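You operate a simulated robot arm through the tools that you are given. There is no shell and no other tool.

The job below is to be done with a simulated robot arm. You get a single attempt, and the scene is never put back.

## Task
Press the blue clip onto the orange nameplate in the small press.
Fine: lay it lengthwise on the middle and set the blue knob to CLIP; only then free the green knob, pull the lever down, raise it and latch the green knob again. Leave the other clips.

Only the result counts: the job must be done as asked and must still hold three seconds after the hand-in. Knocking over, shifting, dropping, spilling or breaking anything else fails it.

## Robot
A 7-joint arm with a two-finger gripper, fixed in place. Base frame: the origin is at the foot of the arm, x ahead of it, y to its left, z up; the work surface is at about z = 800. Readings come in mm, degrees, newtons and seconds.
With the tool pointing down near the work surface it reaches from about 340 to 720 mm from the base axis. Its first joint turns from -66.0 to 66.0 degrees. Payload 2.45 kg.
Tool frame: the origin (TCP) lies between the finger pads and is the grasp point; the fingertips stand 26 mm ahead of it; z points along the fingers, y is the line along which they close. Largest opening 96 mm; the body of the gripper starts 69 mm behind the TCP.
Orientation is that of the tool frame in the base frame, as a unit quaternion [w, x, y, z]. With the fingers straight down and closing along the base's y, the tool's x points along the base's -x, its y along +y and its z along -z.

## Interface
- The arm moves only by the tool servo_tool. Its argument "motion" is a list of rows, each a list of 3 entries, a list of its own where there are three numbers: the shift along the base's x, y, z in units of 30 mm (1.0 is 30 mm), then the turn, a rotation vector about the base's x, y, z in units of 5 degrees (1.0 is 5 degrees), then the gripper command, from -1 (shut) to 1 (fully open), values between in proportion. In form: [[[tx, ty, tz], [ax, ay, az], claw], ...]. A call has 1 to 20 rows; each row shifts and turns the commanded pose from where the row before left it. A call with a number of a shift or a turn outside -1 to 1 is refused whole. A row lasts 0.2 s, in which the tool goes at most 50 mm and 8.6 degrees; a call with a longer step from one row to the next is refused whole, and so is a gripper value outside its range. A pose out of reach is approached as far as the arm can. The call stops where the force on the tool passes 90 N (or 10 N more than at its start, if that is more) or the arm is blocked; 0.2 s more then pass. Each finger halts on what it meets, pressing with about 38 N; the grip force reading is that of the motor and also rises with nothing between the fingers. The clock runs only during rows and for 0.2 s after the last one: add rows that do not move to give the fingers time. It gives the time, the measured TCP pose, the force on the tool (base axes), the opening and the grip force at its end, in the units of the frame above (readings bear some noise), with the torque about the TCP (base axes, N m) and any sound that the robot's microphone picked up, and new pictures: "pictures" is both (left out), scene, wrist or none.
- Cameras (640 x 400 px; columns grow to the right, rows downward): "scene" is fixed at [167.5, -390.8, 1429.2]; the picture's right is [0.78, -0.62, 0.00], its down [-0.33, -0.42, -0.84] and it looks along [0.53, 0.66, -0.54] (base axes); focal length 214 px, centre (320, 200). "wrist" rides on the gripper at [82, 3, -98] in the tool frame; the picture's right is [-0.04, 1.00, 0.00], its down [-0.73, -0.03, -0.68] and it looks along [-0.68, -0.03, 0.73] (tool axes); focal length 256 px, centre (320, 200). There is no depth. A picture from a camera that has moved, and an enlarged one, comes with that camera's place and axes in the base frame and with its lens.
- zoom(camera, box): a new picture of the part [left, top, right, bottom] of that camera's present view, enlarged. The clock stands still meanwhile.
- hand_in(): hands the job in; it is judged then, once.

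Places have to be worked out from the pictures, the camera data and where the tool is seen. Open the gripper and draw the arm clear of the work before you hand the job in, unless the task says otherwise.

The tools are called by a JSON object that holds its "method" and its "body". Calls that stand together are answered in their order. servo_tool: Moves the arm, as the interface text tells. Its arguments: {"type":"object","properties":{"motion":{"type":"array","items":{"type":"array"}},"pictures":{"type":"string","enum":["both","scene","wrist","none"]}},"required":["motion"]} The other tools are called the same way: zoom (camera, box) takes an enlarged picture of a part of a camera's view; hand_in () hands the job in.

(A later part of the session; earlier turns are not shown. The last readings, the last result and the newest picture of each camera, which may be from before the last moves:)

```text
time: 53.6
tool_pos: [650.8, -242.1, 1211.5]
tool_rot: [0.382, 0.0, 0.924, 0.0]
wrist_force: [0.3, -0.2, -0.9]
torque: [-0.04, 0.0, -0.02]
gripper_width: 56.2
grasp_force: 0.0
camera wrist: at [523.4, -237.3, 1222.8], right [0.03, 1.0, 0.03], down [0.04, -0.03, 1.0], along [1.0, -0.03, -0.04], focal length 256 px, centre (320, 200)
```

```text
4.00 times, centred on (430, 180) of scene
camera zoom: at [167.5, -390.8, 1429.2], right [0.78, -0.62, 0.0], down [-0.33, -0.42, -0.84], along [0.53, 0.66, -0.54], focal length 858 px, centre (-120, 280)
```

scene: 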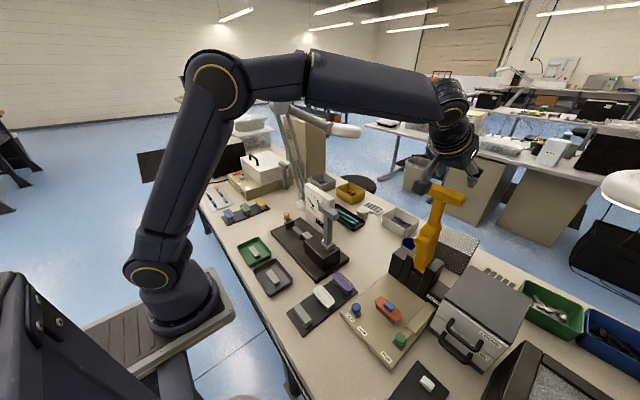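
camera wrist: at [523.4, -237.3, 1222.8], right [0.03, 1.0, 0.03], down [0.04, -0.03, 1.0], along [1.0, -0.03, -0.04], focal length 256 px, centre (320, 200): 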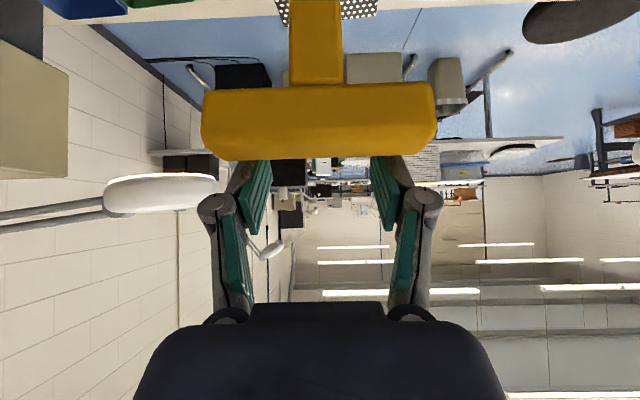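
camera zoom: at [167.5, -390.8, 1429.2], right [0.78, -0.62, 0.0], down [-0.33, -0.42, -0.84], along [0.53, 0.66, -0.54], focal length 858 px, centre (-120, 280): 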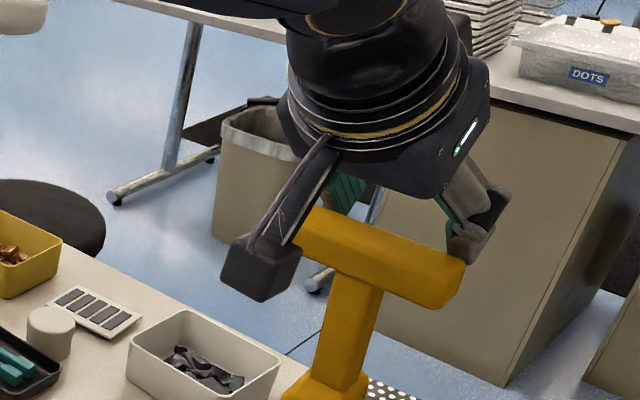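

The fingertips are now hooked behind the bar. I'll pull in small diagonal steps and read the force.

{"method": "servo_tool", "body": {"motion": [[[-0.1, 0, -0.1], [0, 0, 0], 0.17], [[-0.1, 0, -0.1], [0, 0, 0], 0.17], [[0, 0, 0], [0, 0, 0], 0.17]], "pictures": "wrist"}}

```text
time: 54.4
tool_pos: [645.0, -240.5, 1205.9]
tool_rot: [0.383, 0.001, 0.924, -0.001]
wrist_force: [-0.4, -0.8, 0.4]
torque: [-0.01, 0.0, -0.01]
gripper_width: 56.1
grasp_force: 0.3
camera wrist: at [517.3, -237.2, 1216.6], right [0.03, 1.0, 0.03], down [0.04, -0.03, 1.0], along [1.0, -0.03, -0.04], focal length 256 px, centre (320, 200)
```

wrist: 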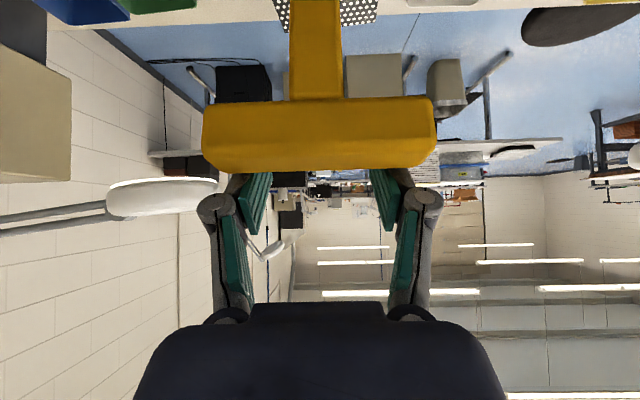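

The bar has already moved about 5 mm with almost no force, so the lever is free. I'll follow its arc down in stages, keeping the hook angle.

{"method": "servo_tool", "body": {"motion": [[[-0.675, 0, -0.125], [0, 0, 0], 0.17], [[-0.664, 0, -0.178], [0, 0, 0], 0.17], [[-0.648, 0, -0.229], [0, 0, 0], 0.17], [[-0.628, 0, -0.279], [0, 0, 0], 0.17], [[-0.604, 0, -0.328], [0, 0, 0], 0.17], [[0, 0, 0], [0, 0, 0], 0.17]]}}

{"method": "zoom", "body": {"camera": "scene", "box": [340, 130, 480, 290]}}

```text
time: 55.8
tool_pos: [547.8, -240.8, 1170.8]
tool_rot: [0.382, -0.001, 0.924, 0.0]
wrist_force: [-0.3, -0.1, 0.0]
torque: [-0.02, 0.0, -0.04]
gripper_width: 56.2
grasp_force: 0.0
camera wrist: at [420.0, -237.0, 1182.5], right [0.03, 1.0, 0.03], down [0.04, -0.03, 1.0], along [1.0, -0.03, -0.04], focal length 256 px, centre (320, 200)
```

scene: 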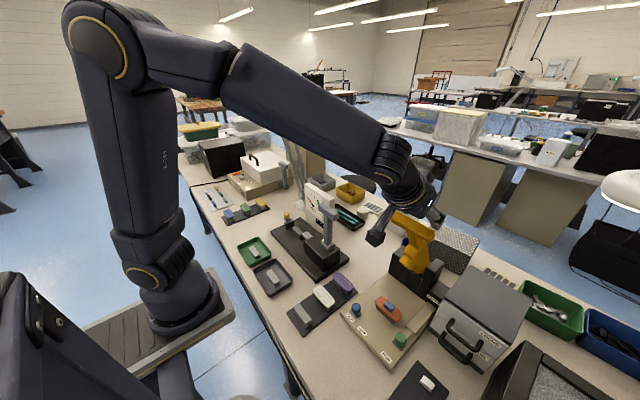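
wrist: 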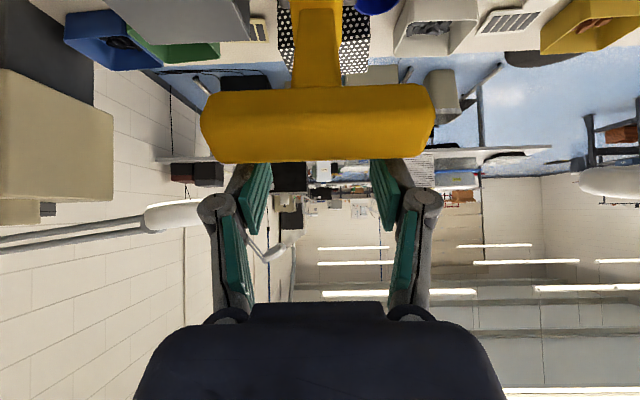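

```text
2.50 times, centred on (410, 210) of scene
camera zoom: at [167.5, -390.8, 1429.2], right [0.78, -0.62, 0.0], down [-0.33, -0.42, -0.84], along [0.53, 0.66, -0.54], focal length 536 px, centre (95, 175)
```

zoom: 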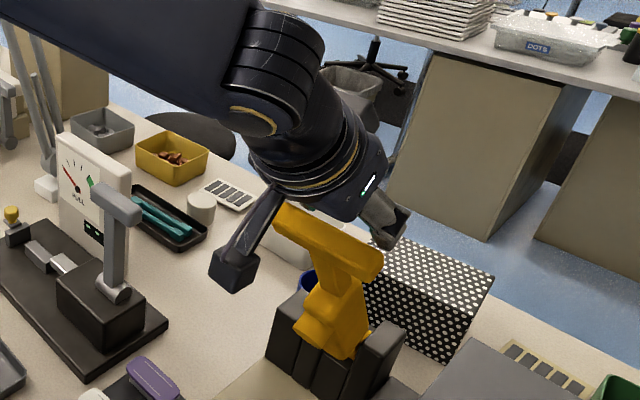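

The lever is following smoothly and sits in the same place relative to the fingers. I'll take the next stage of the arc.

{"method": "servo_tool", "body": {"motion": [[[-0.576, 0, -0.374], [0, 0, 0], 0.17], [[-0.545, 0, -0.418], [0, 0, 0], 0.17], [[-0.511, 0, -0.46], [0, 0, 0], 0.17], [[-0.473, 0, -0.498], [0, 0, 0], 0.17], [[-0.432, 0, -0.534], [0, 0, 0], 0.17], [[0, 0, 0], [0, 0, 0], 0.17]]}}

{"method": "zoom", "body": {"camera": "scene", "box": [340, 160, 480, 320]}}

```text
time: 57.2
tool_pos: [471.9, -240.6, 1101.6]
tool_rot: [0.383, 0.001, 0.924, -0.001]
wrist_force: [-0.1, 0.4, 0.1]
torque: [0.03, -0.02, 0.0]
gripper_width: 56.4
grasp_force: 0.0
camera wrist: at [344.3, -236.7, 1114.1], right [0.03, 1.0, 0.03], down [0.04, -0.03, 1.0], along [1.0, -0.03, -0.04], focal length 256 px, centre (320, 200)
```

scene: 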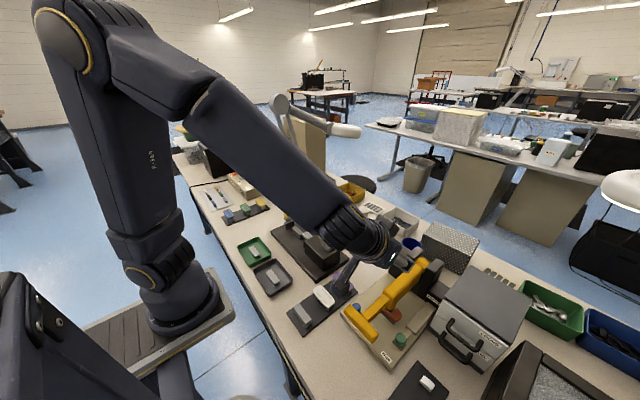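
wrist: 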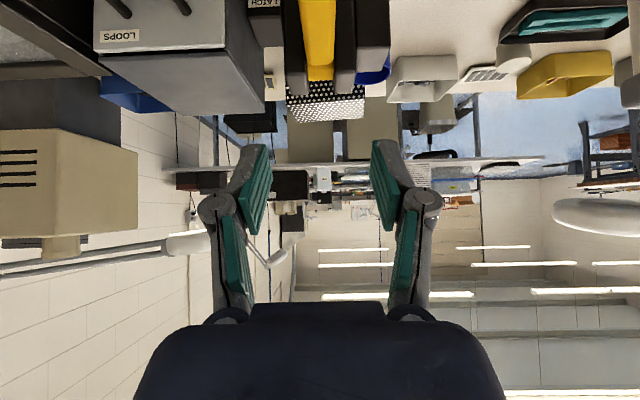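

```text
2.50 times, centred on (410, 240) of scene
camera zoom: at [167.5, -390.8, 1429.2], right [0.78, -0.62, 0.0], down [-0.33, -0.42, -0.84], along [0.53, 0.66, -0.54], focal length 536 px, centre (95, 100)
```

zoom: 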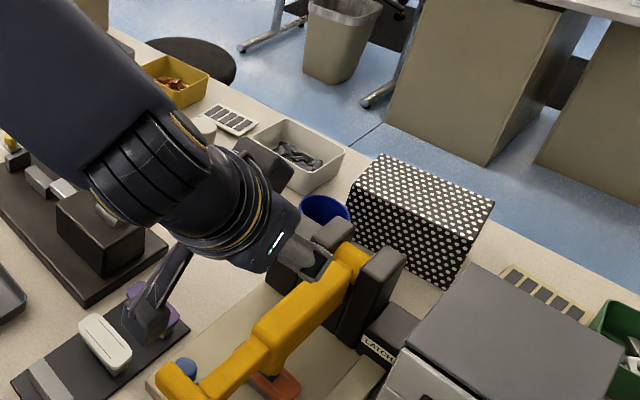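

The lever swung the rest of the way under its own weight and now lies nearly horizontal. I'll check how it rests on the clip before pressing.

{"method": "zoom", "body": {"camera": "scene", "box": [340, 250, 450, 370]}}

{"method": "servo_tool", "body": {"motion": [[[-0.9, 0, 0.3], [0, 1, 0], 0.17], [[-0.9, 0, 0.3], [0, 1, 0], 0.17], [[-0.6, 0, 0.3], [0, 1, 0], 0.17], [[0, 0, 0], [0, 1, 0], 0.0], [[0, 0, 0], [0, 1, 0], -0.5], [[0, 0, 0], [0, 1, 0], -1], [[0, 0, 0], [0, 1, 0], -1], [[0, 0, 0], [0, 1, 0], -1], [[0, 0, 0], [0, 1, 0], -1], [[0, 0, 0], [0, 0, 0], -1]]}}

{"method": "zoom", "body": {"camera": "scene", "box": [340, 240, 450, 370]}}

```text
3.33 times, centred on (395, 310) of scene
camera zoom: at [167.5, -390.8, 1429.2], right [0.78, -0.62, 0.0], down [-0.33, -0.42, -0.84], along [0.53, 0.66, -0.54], focal length 715 px, centre (70, -167)
```

zoom: 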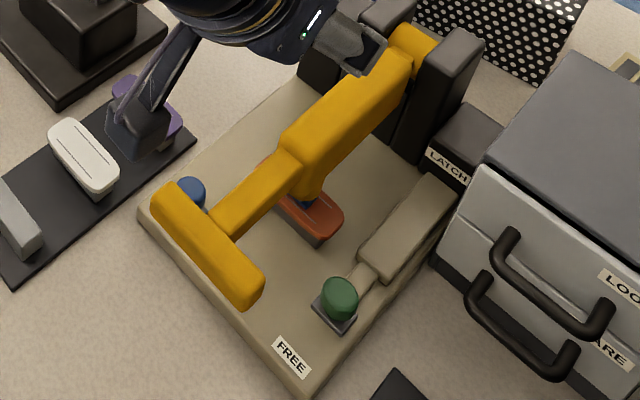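

```text
time: 59.4
tool_pos: [399.7, -238.4, 1130.1]
tool_rot: [-0.001, 0.0, 1.0, -0.001]
wrist_force: [-0.1, -0.6, 0.3]
torque: [-0.01, 0.01, 0.01]
gripper_width: 0.0
grasp_force: 28.3
camera wrist: at [318.1, -237.0, 1227.7], right [0.04, 1.0, 0.0], down [0.73, -0.03, 0.68], along [0.68, -0.03, -0.73], focal length 256 px, centre (320, 200)
```

scene: 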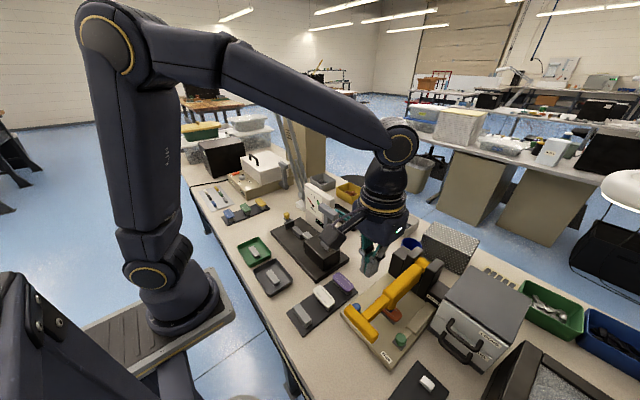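
wrist: 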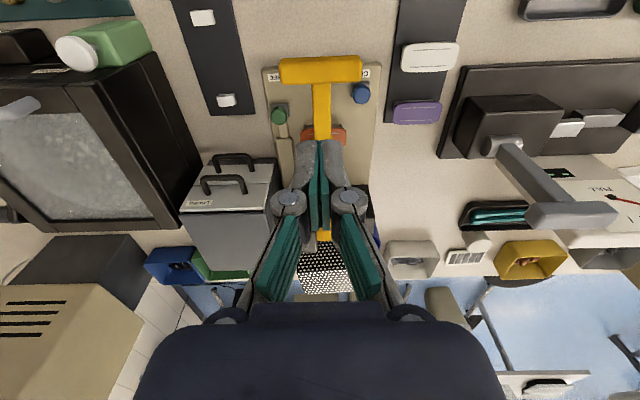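

```text
3.08 times, centred on (395, 305) of scene
camera zoom: at [167.5, -390.8, 1429.2], right [0.78, -0.62, 0.0], down [-0.33, -0.42, -0.84], along [0.53, 0.66, -0.54], focal length 660 px, centre (89, -123)
```

zoom: 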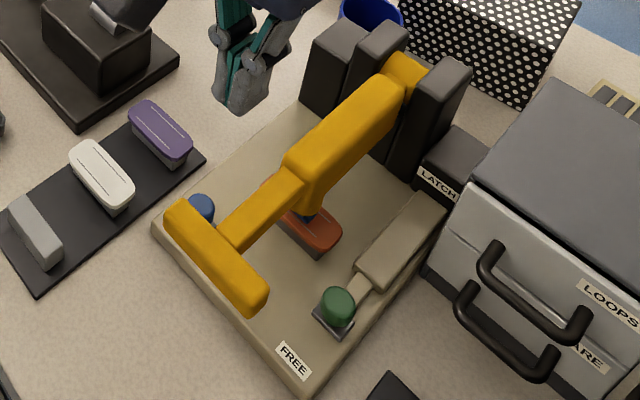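

The T-bar rests at about (410, -241, 917) with the head on the clip. I'll bring the closed fingertips down over the bar to press it.

{"method": "servo_tool", "body": {"motion": [[[0.15, -0.04, -0.9], [0, 0, 0], -1], [[0.15, -0.04, -0.9], [0, 0, 0], -1], [[0, 0, -0.9], [0, 0, 0], -1], [[0, 0, -0.9], [0, 0, 0], -1], [[0, 0, -0.9], [0, 0, 0], -1], [[0, 0, -0.5], [0, 0, 0], -1], [[0, 0, 0], [0, 0, 0], -1], [[0, 0, 0], [0, 0, 0], -1]]}}

{"method": "zoom", "body": {"camera": "wrist", "box": [220, 60, 440, 220]}}

```text
time: 61.2
tool_pos: [409.1, -242.6, 978.8]
tool_rot: [0.0, 0.0, 1.0, 0.0]
wrist_force: [0.3, 0.3, -0.1]
torque: [-0.04, 0.01, 0.02]
gripper_width: 0.1
grasp_force: 28.2
camera wrist: at [327.4, -239.6, 1078.1], right [0.04, 1.0, 0.0], down [0.73, -0.03, 0.68], along [0.68, -0.03, -0.73], focal length 256 px, centre (320, 200)
```

scene: 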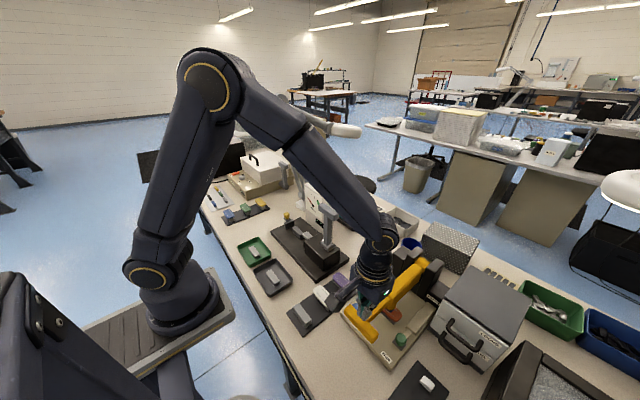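
wrist: 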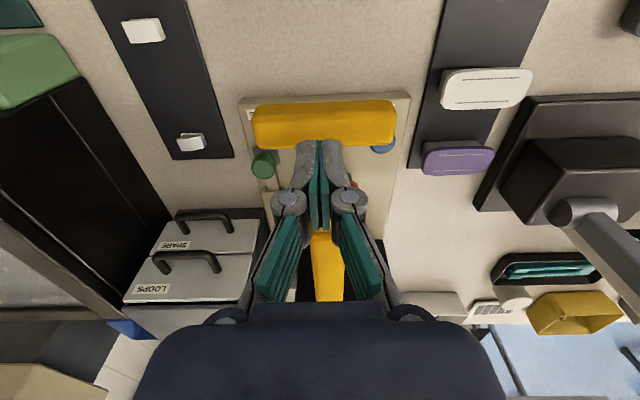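

```text
2.50 times, centred on (330, 140) of wrist
camera zoom: at [327.4, -239.6, 1078.1], right [0.04, 1.0, 0.0], down [0.73, -0.03, 0.68], along [0.68, -0.03, -0.73], focal length 640 px, centre (295, 350)
```

zoom: 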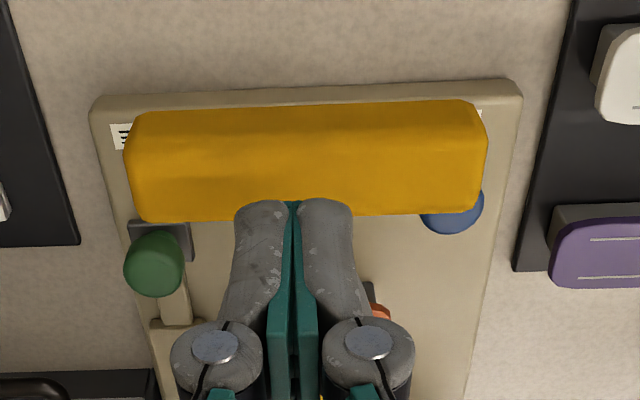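

The fingertips are centred over the T-bar, so I'll lower onto it and press progressively.

{"method": "servo_tool", "body": {"motion": [[[0, 0, -0.4], [0, 0, 0], -1], [[0, 0, -0.3], [0, 0, 0], -1], [[0, 0, 0], [0, 0, 0], -1]], "pictures": "none"}}

{"method": "servo_tool", "body": {"motion": [[[0, 0, -0.15], [0, 0, 0], -1], [[0, 0, -0.15], [0, 0, 0], -1], [[0, 0, 0], [0, 0, 0], -1]], "pictures": "none"}}

```text
time: 62.0
tool_pos: [408.3, -242.8, 959.4]
tool_rot: [0.0, 0.0, 1.0, 0.0]
wrist_force: [-0.2, 0.3, 0.8]
torque: [0.03, 0.02, 0.0]
gripper_width: 6.1
grasp_force: 28.2
```

```text
time: 62.7
tool_pos: [408.1, -243.4, 957.3]
tool_rot: [0.002, 0.0, 1.0, 0.001]
wrist_force: [-12.9, 9.6, 36.4]
torque: [0.26, 0.14, 0.03]
gripper_width: 6.1
grasp_force: 28.1
stopped in row 3: the force on the tool passed its limit at 97 N (the readings are from after the stop); the commanded pose is now the measured one
```

The force peaked at 97 N around z=957 with little movement. I'll check the state of the lever and clip.

{"method": "zoom", "body": {"camera": "scene", "box": [340, 240, 450, 370]}}

{"method": "zoom", "body": {"camera": "wrist", "box": [220, 60, 440, 220]}}

{"method": "servo_tool", "body": {"motion": [[[0, 0, 0], [0, 0, 0], -1]], "pictures": "none"}}

```text
3.08 times, centred on (395, 305) of scene
camera zoom: at [166.6, -390.2, 1429.5], right [0.78, -0.62, 0.0], down [-0.33, -0.42, -0.84], along [0.53, 0.66, -0.54], focal length 660 px, centre (89, -123)
```

zoom: 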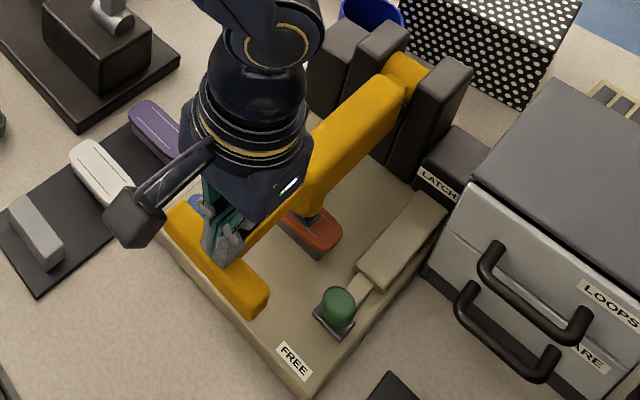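

```text
2.50 times, centred on (330, 140) of wrist
camera zoom: at [326.8, -239.7, 1054.2], right [0.04, 1.0, 0.0], down [0.73, -0.03, 0.68], along [0.68, -0.03, -0.73], focal length 640 px, centre (295, 350)
```

zoom: 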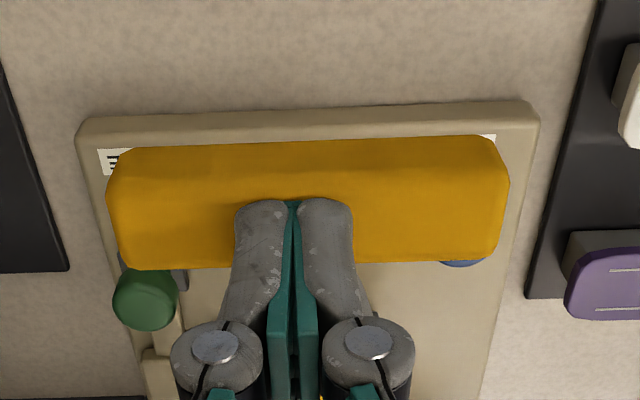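

```text
time: 63.1
tool_pos: [409.3, -243.9, 957.0]
tool_rot: [0.002, 0.0, 1.0, -0.001]
wrist_force: [-15.6, 12.0, 48.6]
torque: [0.33, 0.13, 0.13]
gripper_width: 6.1
grasp_force: 28.7
```

The lever seems to be against a firm stop. I'll ease off and rise, then look at the pressed clip from the side.

{"method": "servo_tool", "body": {"motion": [[[0, 0, 0.3], [0, 0, 0], -1], [[0, 0, 0.8], [0, 0, 0], -1], [[0, 0, 0.9], [0, 0, 0], -1], [[-0.5, 0.9, 0.5], [0, 0, 0], -1], [[-0.5, 0.9, 0], [0, 0, 0], -1], [[-0.5, 0.9, 0], [0, 0, 0], -1], [[0, 0, 0], [0, 0, 0], -1]]}}

{"method": "zoom", "body": {"camera": "scene", "box": [370, 285, 420, 330]}}

{"method": "zoom", "body": {"camera": "scene", "box": [340, 240, 450, 370]}}

{"method": "zoom", "body": {"camera": "wrist", "box": [100, 40, 360, 240]}}

```text
time: 64.7
tool_pos: [365.9, -161.4, 1029.9]
tool_rot: [0.001, 0.0, 1.0, -0.001]
wrist_force: [-0.3, 0.0, -0.2]
torque: [0.01, 0.0, 0.0]
gripper_width: 0.0
grasp_force: 28.9
camera wrist: at [283.3, -158.0, 1127.2], right [0.04, 1.0, 0.0], down [0.73, -0.03, 0.68], along [0.68, -0.03, -0.73], focal length 256 px, centre (320, 200)
```

scene: 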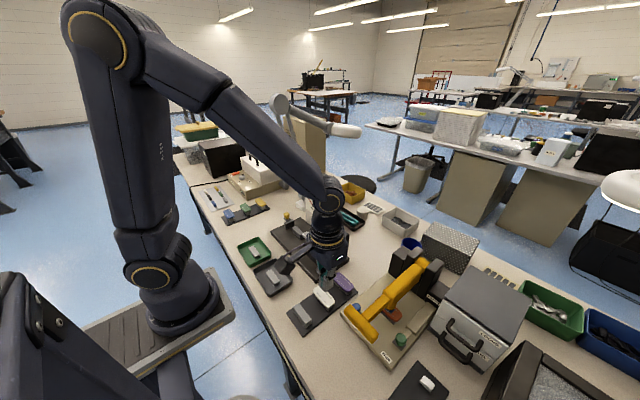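
wrist: 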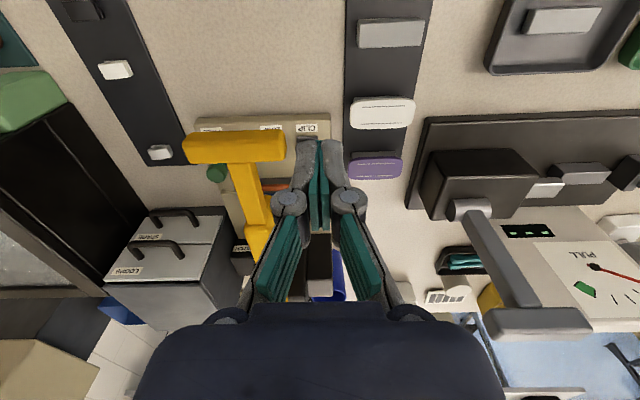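

```text
8.89 times, centred on (395, 308) of scene
camera zoom: at [167.5, -390.7, 1429.2], right [0.78, -0.62, 0.0], down [-0.33, -0.42, -0.84], along [0.53, 0.66, -0.54], focal length 1906 px, centre (-347, -756)
```

zoom: 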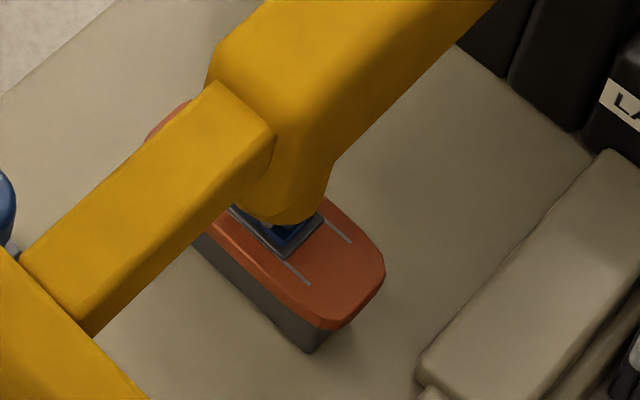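

```text
3.08 times, centred on (395, 305) of scene
camera zoom: at [167.5, -390.7, 1429.2], right [0.78, -0.62, 0.0], down [-0.33, -0.42, -0.84], along [0.53, 0.66, -0.54], focal length 660 px, centre (89, -123)
```

zoom: 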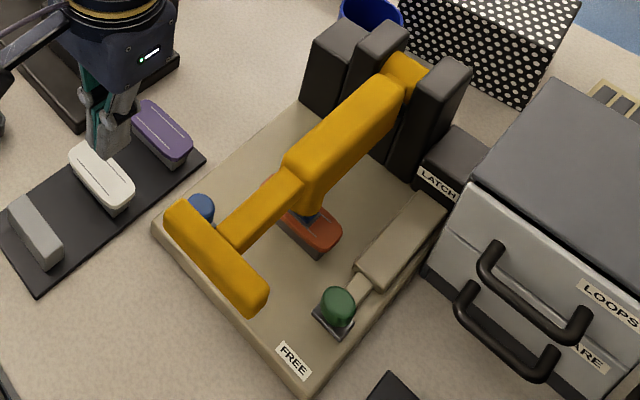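

```text
2.00 times, centred on (230, 140) of wrist
camera zoom: at [283.3, -158.0, 1127.2], right [0.04, 1.0, 0.0], down [0.73, -0.03, 0.68], along [0.68, -0.03, -0.73], focal length 512 px, centre (500, 320)
```

zoom: 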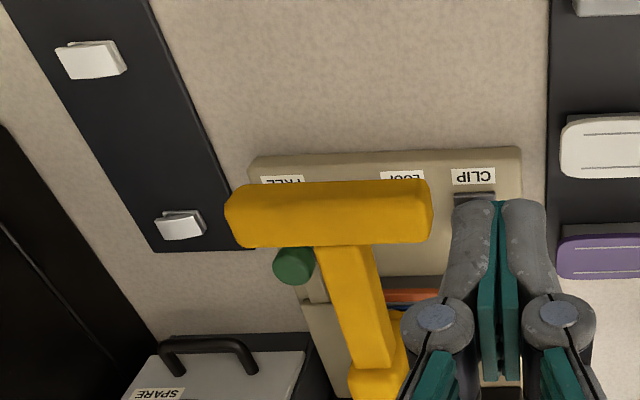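

The lever is fully down with its boss seated on the clip. To raise it I'll grip the shaft about 46 mm inboard of the T-bar, closing along y so the shaft can pivot in the pads. First I'm moving above it with the fingers open.

{"method": "servo_tool", "body": {"motion": [[[0.8, -0.7, 0], [0, 0, 0], 0], [[0.8, -0.7, 0], [0, 0, 0], 0.2], [[0.8, -0.7, 0], [0, 0, 0], 0.2], [[0.67, -0.55, 0], [0, 0, 0], 0.2], [[0, 0, -0.8], [0, 0, 0], 0.2], [[0, 0, -0.8], [0, 0, 0], 0.2], [[0, 0, 0], [0, 0, 0], 0.2], [[0, 0, 0], [0, 0, 0], 0.2]]}}

{"method": "zoom", "body": {"camera": "wrist", "box": [200, 40, 460, 240]}}

{"method": "zoom", "body": {"camera": "scene", "box": [340, 220, 450, 370]}}

```text
time: 66.5
tool_pos: [457.2, -241.9, 980.7]
tool_rot: [0.001, -0.001, 1.0, -0.001]
wrist_force: [-0.1, 0.4, 1.0]
torque: [-0.01, 0.02, 0.01]
gripper_width: 57.4
grasp_force: 0.1
camera wrist: at [374.5, -239.0, 1078.4], right [0.04, 1.0, 0.0], down [0.73, -0.03, 0.68], along [0.68, -0.03, -0.73], focal length 256 px, centre (320, 200)
```

scene: 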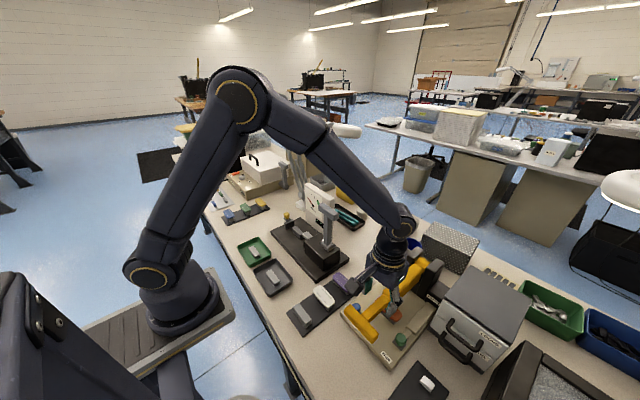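
wrist: 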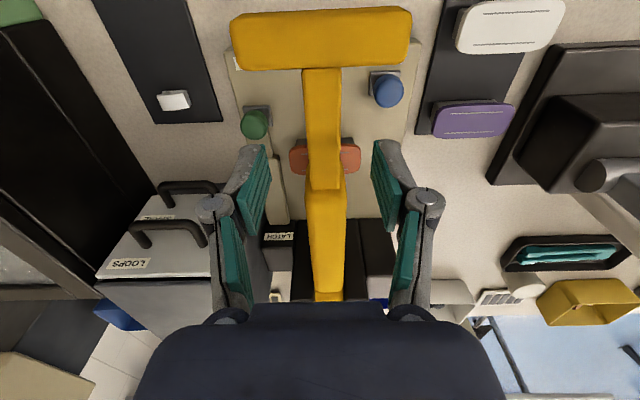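

```text
2.00 times, centred on (330, 140) of wrist
camera zoom: at [374.5, -239.0, 1078.4], right [0.04, 1.0, 0.0], down [0.73, -0.03, 0.68], along [0.68, -0.03, -0.73], focal length 512 px, centre (300, 320)
```

zoom: 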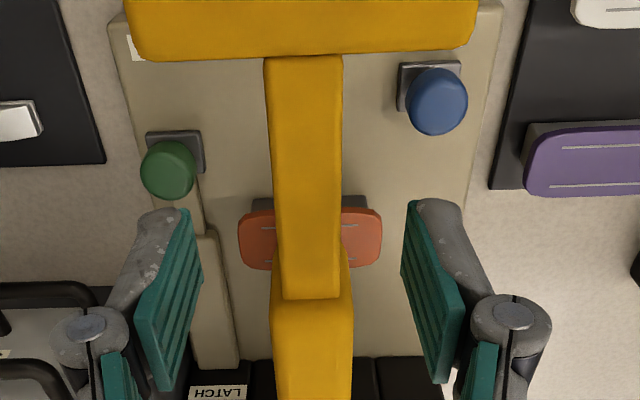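

```text
2.67 times, centred on (395, 295) of scene
camera zoom: at [167.5, -390.8, 1429.2], right [0.78, -0.62, 0.0], down [-0.33, -0.42, -0.84], along [0.53, 0.66, -0.54], focal length 572 px, centre (120, -53)
```

zoom: 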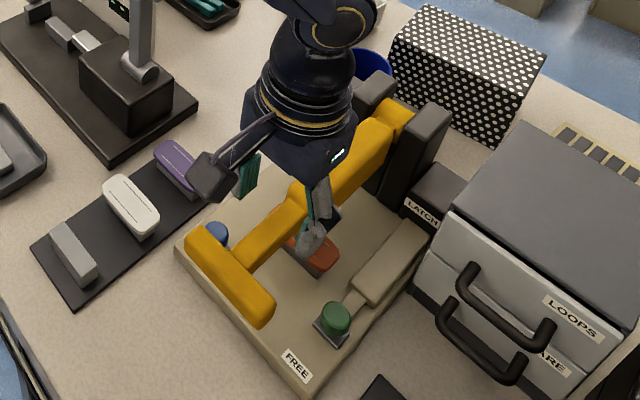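

The shaft is centred between the fingers, which will stay above both knobs. I'll descend and grip it.

{"method": "servo_tool", "body": {"motion": [[[0, 0, -0.7], [0, 0, 0], 0.2], [[0, 0, -0.7], [0, 0, 0], 0.2], [[0, 0, -0.69], [0, 0, 0], 0.2], [[0, 0, 0], [0, 0, 0], 0.0], [[0, 0, 0], [0, 0, 0], -0.3], [[0, 0, 0], [0, 0, 0], -0.7], [[0, 0, 0], [0, 0, 0], -0.9], [[0, 0, 0], [0, 0, 0], -0.9]], "pictures": "wrist"}}

{"method": "zoom", "body": {"camera": "scene", "box": [340, 220, 450, 370]}}

```text
time: 68.3
tool_pos: [457.5, -241.3, 917.4]
tool_rot: [0.001, 0.0, 1.0, 0.001]
wrist_force: [-1.3, 17.7, 1.5]
torque: [0.11, 0.07, -0.45]
gripper_width: 20.6
grasp_force: 44.5
camera wrist: at [375.2, -237.1, 1016.4], right [0.04, 1.0, 0.0], down [0.73, -0.03, 0.68], along [0.68, -0.03, -0.73], focal length 256 px, centre (320, 200)
```

wrist: 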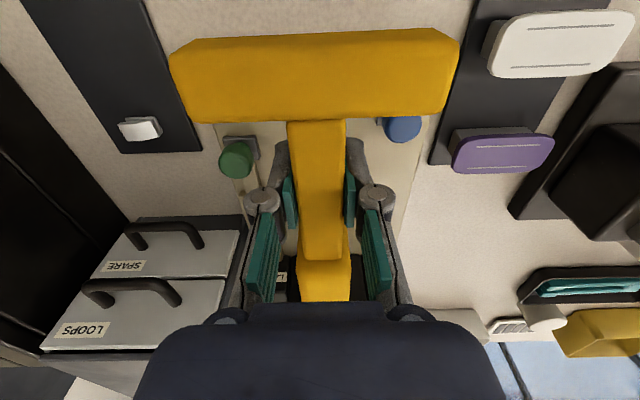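

```text
2.67 times, centred on (395, 295) of scene
camera zoom: at [167.5, -390.3, 1429.4], right [0.78, -0.62, 0.0], down [-0.33, -0.42, -0.84], along [0.53, 0.66, -0.54], focal length 572 px, centre (120, -53)
```

zoom: 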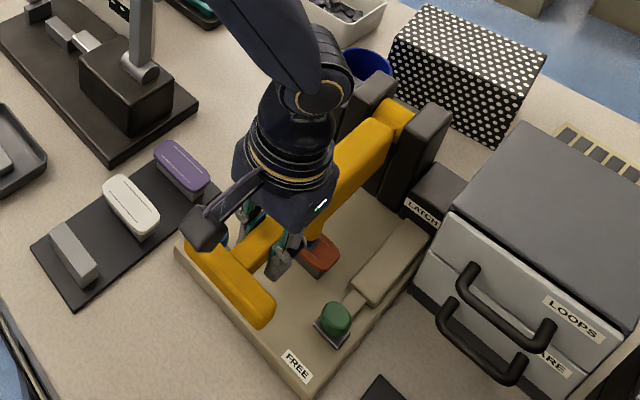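

The shaft is gripped. Thinking through the arc, gripping further inboard (x≈481) keeps the T-bar clear of the hand as the lever comes up. I'll re-grip there, shifting +2 mm in y to remove the side load.

{"method": "servo_tool", "body": {"motion": [[[0, 0, 0], [0, 0, 0], -0.2], [[0, 0.05, 0], [0, 0, 0], 0.0], [[0.4, 0, 0], [0, 0, 0], 0.0], [[0.38, 0, 0], [0, 0, 0], 0.0], [[0, 0, 0], [0, 0, 0], -0.3], [[0, 0, 0], [0, 0, 0], -0.7], [[0, 0, 0], [0, 0, 0], -0.9], [[0, 0, 0], [0, 0, 0], -0.9]]}}

{"method": "zoom", "body": {"camera": "scene", "box": [340, 220, 450, 370]}}

```text
time: 70.1
tool_pos: [478.9, -240.9, 918.7]
tool_rot: [0.001, 0.0, 1.0, 0.0]
wrist_force: [-0.3, 4.1, -1.4]
torque: [-0.01, 0.07, -0.01]
gripper_width: 20.4
grasp_force: 44.6
camera wrist: at [398.0, -236.8, 1016.8], right [0.04, 1.0, 0.0], down [0.73, -0.03, 0.68], along [0.68, -0.03, -0.73], focal length 256 px, centre (320, 200)
```

scene: 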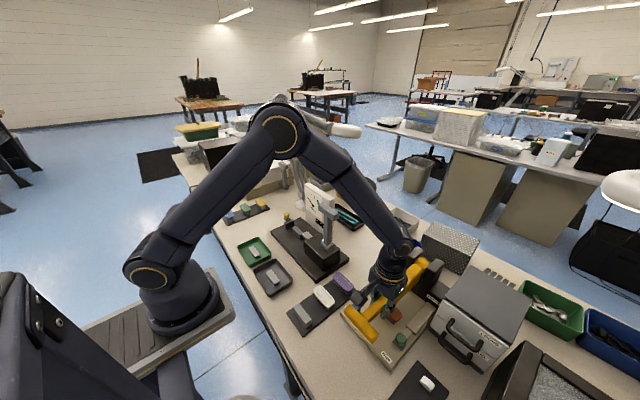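
wrist: 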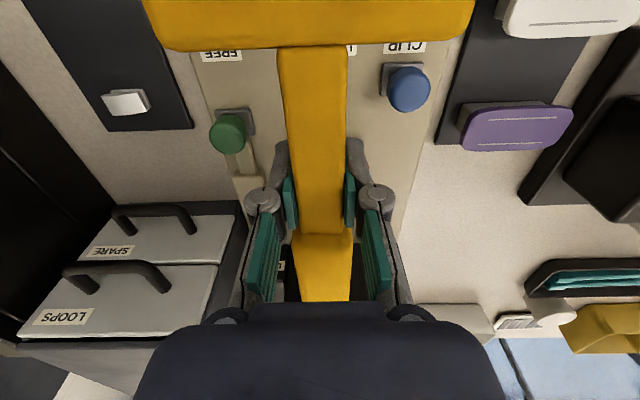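

```text
2.67 times, centred on (395, 295) of scene
camera zoom: at [167.5, -390.7, 1429.3], right [0.78, -0.62, 0.0], down [-0.33, -0.42, -0.84], along [0.53, 0.66, -0.54], focal length 572 px, centre (120, -53)
```

zoom: 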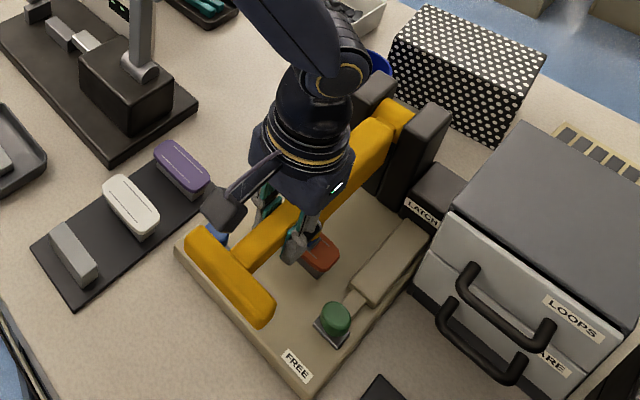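

The grip is centred now, with about 4 N of side force. I'll lift the lever along its arc (pivot near x=672, z=926), starting with a short test move.

{"method": "servo_tool", "body": {"motion": [[[0.003, 0, 0.3], [0, 0, 0], -0.9], [[0.005, 0, 0.35], [0, 0, 0], -0.9], [[0.07, 0, 0.644], [0, 0.15, 0], -0.9], [[0, 0, 0], [0, 0, 0], -0.9]]}}

{"method": "zoom", "body": {"camera": "scene", "box": [340, 220, 450, 370]}}

```text
time: 71.1
tool_pos: [482.2, -240.3, 958.1]
tool_rot: [-0.008, -0.001, 1.0, 0.0]
wrist_force: [-7.5, 5.1, -10.4]
torque: [0.08, 1.52, 0.08]
gripper_width: 20.7
grasp_force: 44.9
camera wrist: at [401.2, -236.9, 1056.5], right [0.04, 1.0, 0.0], down [0.74, -0.03, 0.67], along [0.67, -0.03, -0.74], focal length 256 px, centre (320, 200)
```

scene: 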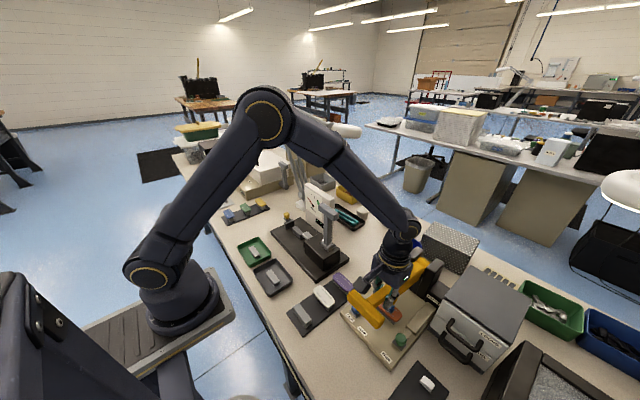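
wrist: 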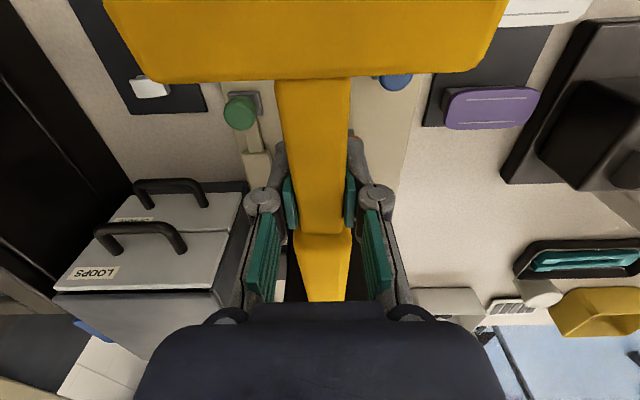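

```text
2.67 times, centred on (395, 295) of scene
camera zoom: at [167.5, -390.7, 1429.2], right [0.78, -0.62, 0.0], down [-0.33, -0.42, -0.84], along [0.53, 0.66, -0.54], focal length 572 px, centre (120, -53)
```

zoom: 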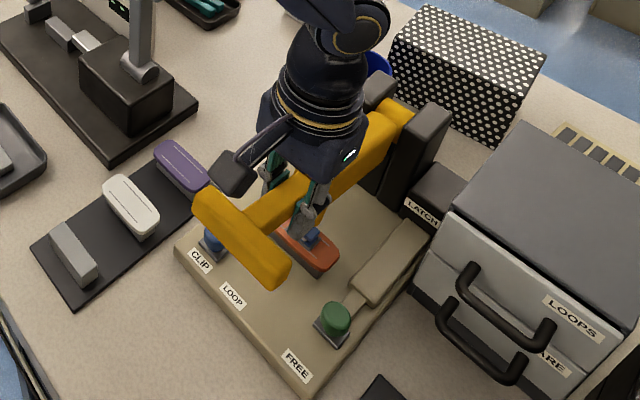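

The lever lifts easily and the clip stays on the plate. I'll continue up the arc, leaning the hand slightly away.

{"method": "servo_tool", "body": {"motion": [[[0.137, 0, 0.633], [0, 0.18, 0], -0.9], [[0.2, 0, 0.616], [0, 0.18, 0], -0.9], [[0.262, 0, 0.593], [0, 0.18, 0], -0.9], [[0.32, 0, 0.563], [0, 0.18, 0], -0.9], [[0, 0, 0], [0, 0, 0], -0.9]]}}

{"method": "zoom", "body": {"camera": "scene", "box": [340, 180, 470, 360]}}

```text
time: 72.3
tool_pos: [509.1, -240.5, 1030.2]
tool_rot: [-0.04, 0.001, 0.999, 0.001]
wrist_force: [-22.5, 8.1, -0.3]
torque: [0.06, 1.63, 0.12]
gripper_width: 20.6
grasp_force: 44.9
camera wrist: at [434.6, -237.0, 1133.9], right [0.04, 1.0, 0.0], down [0.79, -0.03, 0.62], along [0.62, -0.03, -0.79], focal length 256 px, centre (320, 200)
```

scene: 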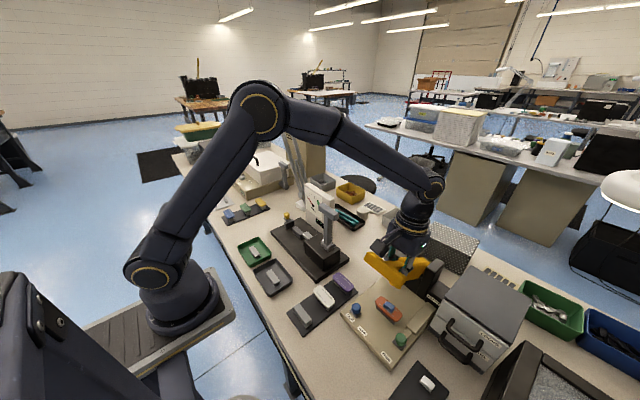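
wrist: 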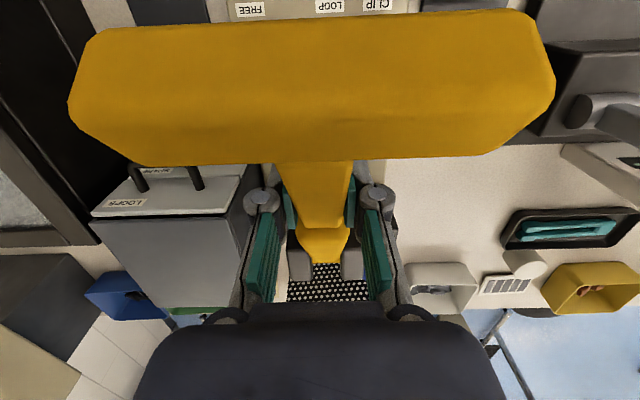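

```text
2.22 times, centred on (405, 270) of scene
camera zoom: at [166.9, -390.5, 1429.4], right [0.78, -0.62, 0.0], down [-0.33, -0.42, -0.84], along [0.53, 0.66, -0.54], focal length 477 px, centre (131, 44)
```

zoom: 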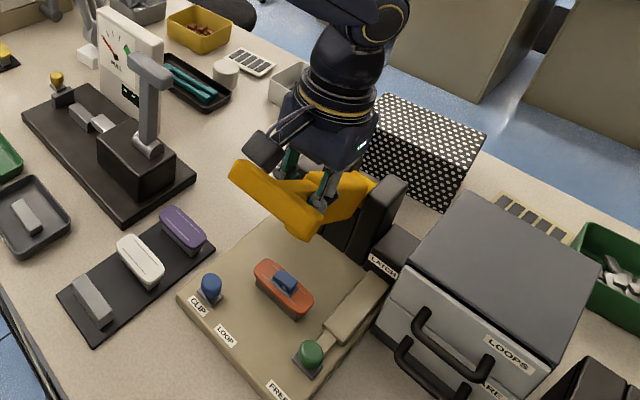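

The press head has lifted clear and the clip remains centred on the plate. The T-bar is nearing the wrist camera, so I'll lean the hand back more as I continue.

{"method": "servo_tool", "body": {"motion": [[[0.35, 0, 0.54], [0, 0.5, 0], -0.9], [[0.4, 0, 0.5], [0, 0.5, 0], -0.9], [[0, 0, 0], [0, 0, 0], -0.9]]}}

{"method": "zoom", "body": {"camera": "scene", "box": [360, 160, 470, 290]}}

```text
time: 73.1
tool_pos: [531.8, -240.6, 1061.8]
tool_rot: [-0.082, 0.002, 0.997, -0.001]
wrist_force: [-18.2, 2.0, 3.3]
torque: [0.05, 1.56, 0.02]
gripper_width: 20.7
grasp_force: 45.3
camera wrist: at [466.8, -236.7, 1172.0], right [0.04, 1.0, -0.01], down [0.83, -0.03, 0.55], along [0.55, -0.03, -0.83], focal length 256 px, centre (320, 200)
```

scene: 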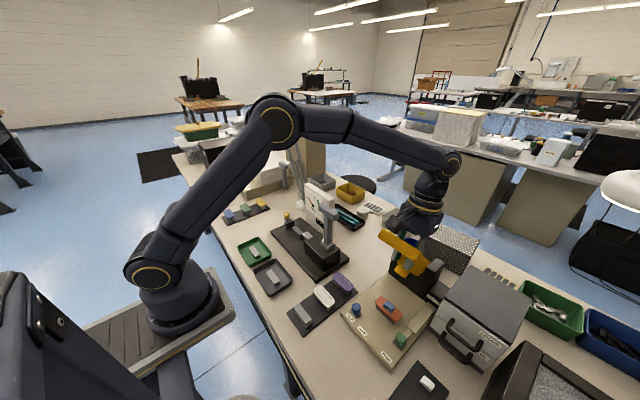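
wrist: 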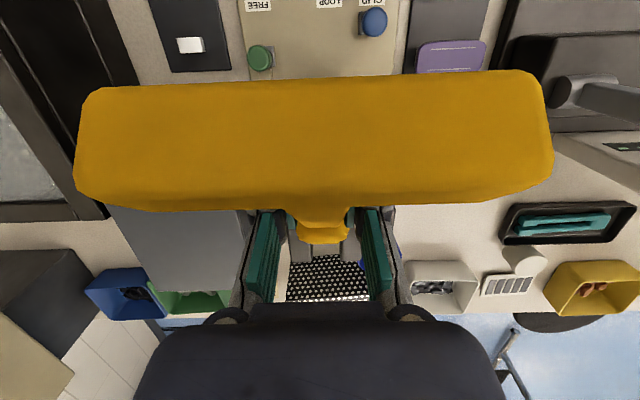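

```text
3.08 times, centred on (415, 225) of scene
camera zoom: at [166.9, -390.6, 1429.3], right [0.78, -0.62, 0.0], down [-0.33, -0.42, -0.84], along [0.53, 0.66, -0.54], focal length 660 px, centre (28, 123)
```

zoom: 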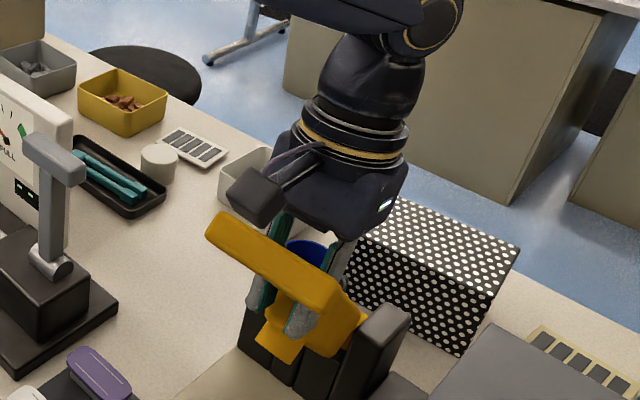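

Still clear. Two more arc steps with a bit more lean.

{"method": "servo_tool", "body": {"motion": [[[0.455, 0, 0.455], [0, 0.5, 0], -0.9], [[0.5, 0, 0.41], [0, 0.5, 0], -0.9], [[0, 0, 0], [0, 0, 0], -0.9]]}}

{"method": "zoom", "body": {"camera": "scene", "box": [360, 160, 470, 290]}}

```text
time: 73.9
tool_pos: [560.5, -240.0, 1088.3]
tool_rot: [-0.124, 0.001, 0.992, 0.001]
wrist_force: [-19.2, 2.1, 12.3]
torque: [0.13, 1.36, -0.02]
gripper_width: 20.4
grasp_force: 45.1
camera wrist: at [505.4, -236.9, 1203.4], right [0.04, 1.0, -0.01], down [0.88, -0.03, 0.48], along [0.48, -0.03, -0.88], focal length 256 px, centre (320, 200)
```

scene: 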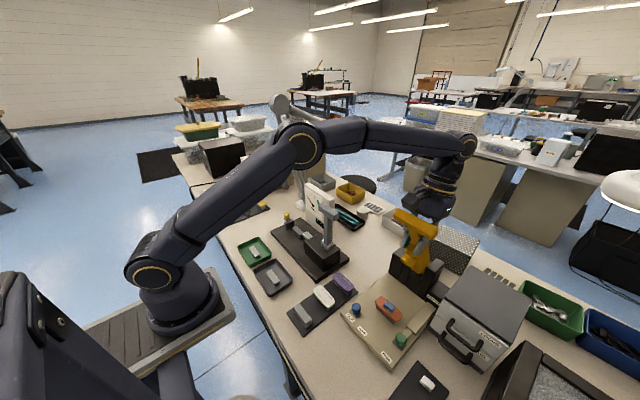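
wrist: 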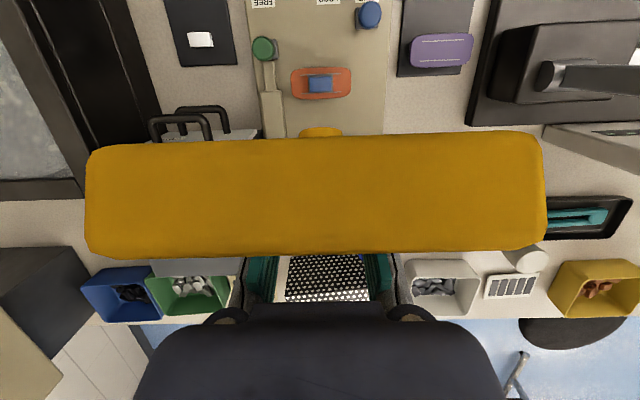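

```text
3.08 times, centred on (415, 225) of scene
camera zoom: at [166.7, -390.6, 1429.4], right [0.78, -0.62, 0.0], down [-0.33, -0.42, -0.84], along [0.53, 0.66, -0.54], focal length 660 px, centre (28, 123)
```

zoom: 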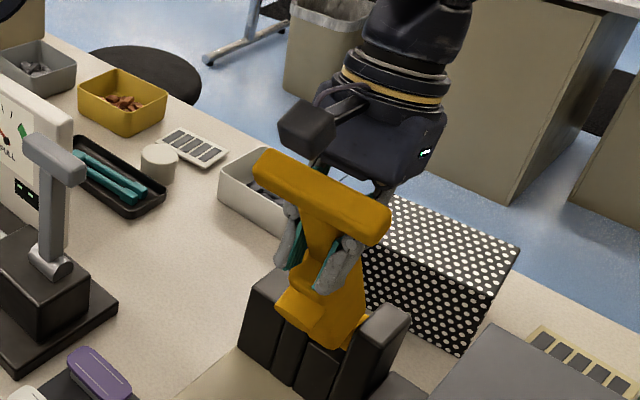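

The lever is at about 33° from vertical. One more step should reach the range where it stayed put on its own earlier; then I'll test a release.

{"method": "servo_tool", "body": {"motion": [[[0.52, 0, 0.34], [0, 0.4, 0], -0.9], [[0.25, 0, 0.14], [0, 0.3, 0], -0.9], [[0, 0, 0], [0, 0, 0], -0.9]]}}

{"method": "zoom", "body": {"camera": "scene", "box": [360, 160, 470, 290]}}

```text
time: 74.7
tool_pos: [582.8, -240.6, 1103.4]
tool_rot: [-0.154, 0.0, 0.988, -0.001]
wrist_force: [-15.8, 3.4, 19.2]
torque: [0.08, 0.86, 0.08]
gripper_width: 20.3
grasp_force: 45.2
camera wrist: at [535.5, -236.9, 1221.1], right [0.04, 1.0, -0.01], down [0.91, -0.03, 0.42], along [0.42, -0.03, -0.91], focal length 256 px, centre (320, 200)
```

scene: 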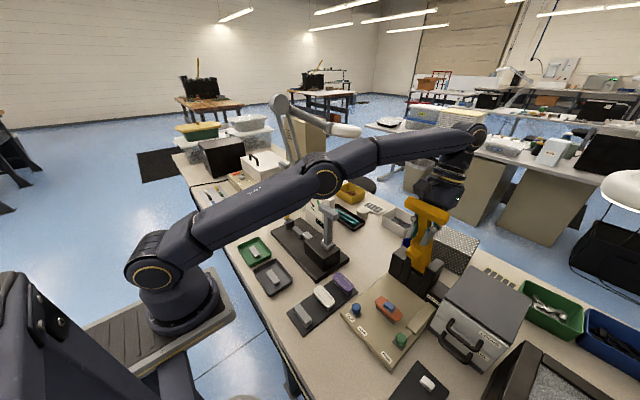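
wrist: 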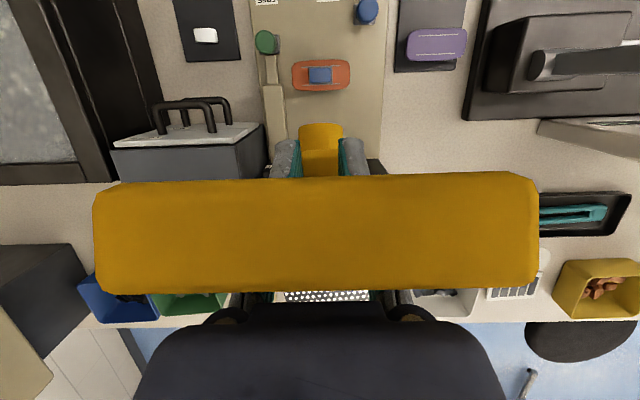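

```text
3.08 times, centred on (415, 225) of scene
camera zoom: at [166.6, -390.5, 1429.4], right [0.78, -0.62, 0.0], down [-0.33, -0.42, -0.84], along [0.53, 0.66, -0.54], focal length 660 px, centre (28, 123)
```

zoom: 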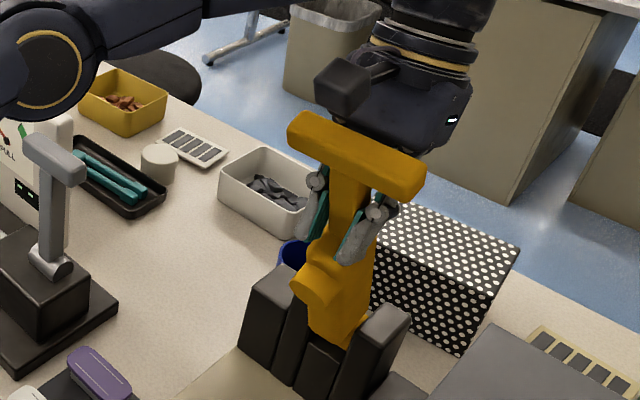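

The lever is at about 26° from vertical with the T-bar close to the hand. I'll release gently and see whether it stays.

{"method": "servo_tool", "body": {"motion": [[[0, 0, 0], [0, 0, 0], -0.5], [[0, 0, 0], [0, 0, 0], -0.4], [[0, 0, 0], [0, 0, 0], -0.3]]}}

{"method": "zoom", "body": {"camera": "scene", "box": [360, 160, 470, 290]}}

```text
time: 75.5
tool_pos: [583.9, -241.9, 1102.1]
tool_rot: [-0.153, 0.0, 0.988, -0.001]
wrist_force: [-11.8, -0.2, 19.7]
torque: [-0.01, 0.21, -0.04]
gripper_width: 34.7
grasp_force: 6.3
camera wrist: at [535.8, -237.3, 1220.1], right [0.04, 1.0, -0.01], down [0.9, -0.03, 0.43], along [0.42, -0.03, -0.91], focal length 256 px, centre (320, 200)
```

scene: 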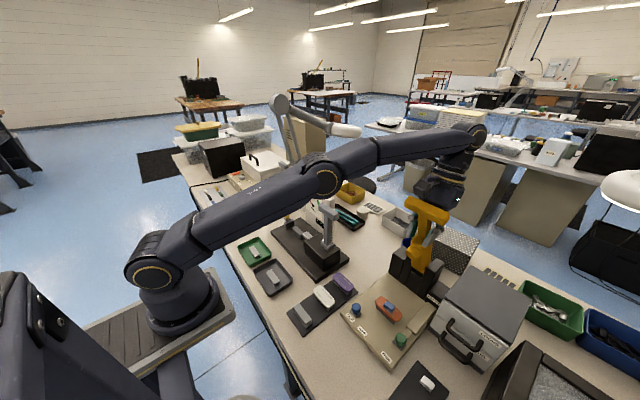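
wrist: 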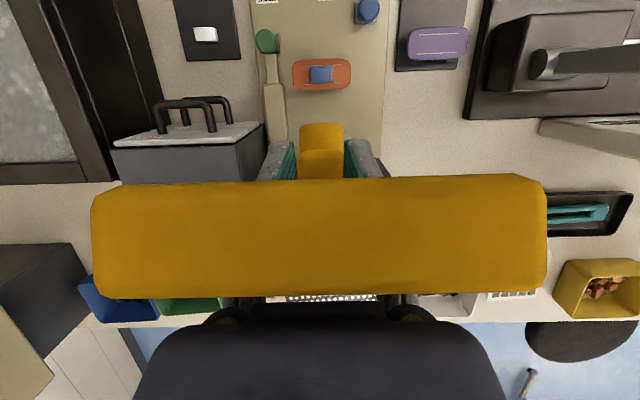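

```text
3.08 times, centred on (415, 225) of scene
camera zoom: at [166.8, -390.6, 1429.4], right [0.78, -0.62, 0.0], down [-0.33, -0.42, -0.84], along [0.53, 0.66, -0.54], focal length 660 px, centre (28, 123)
```

zoom: 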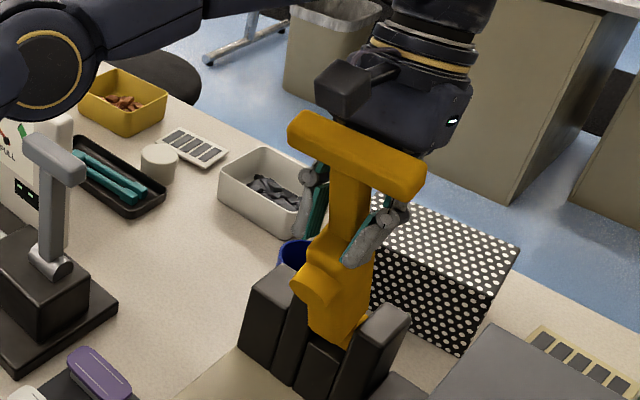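

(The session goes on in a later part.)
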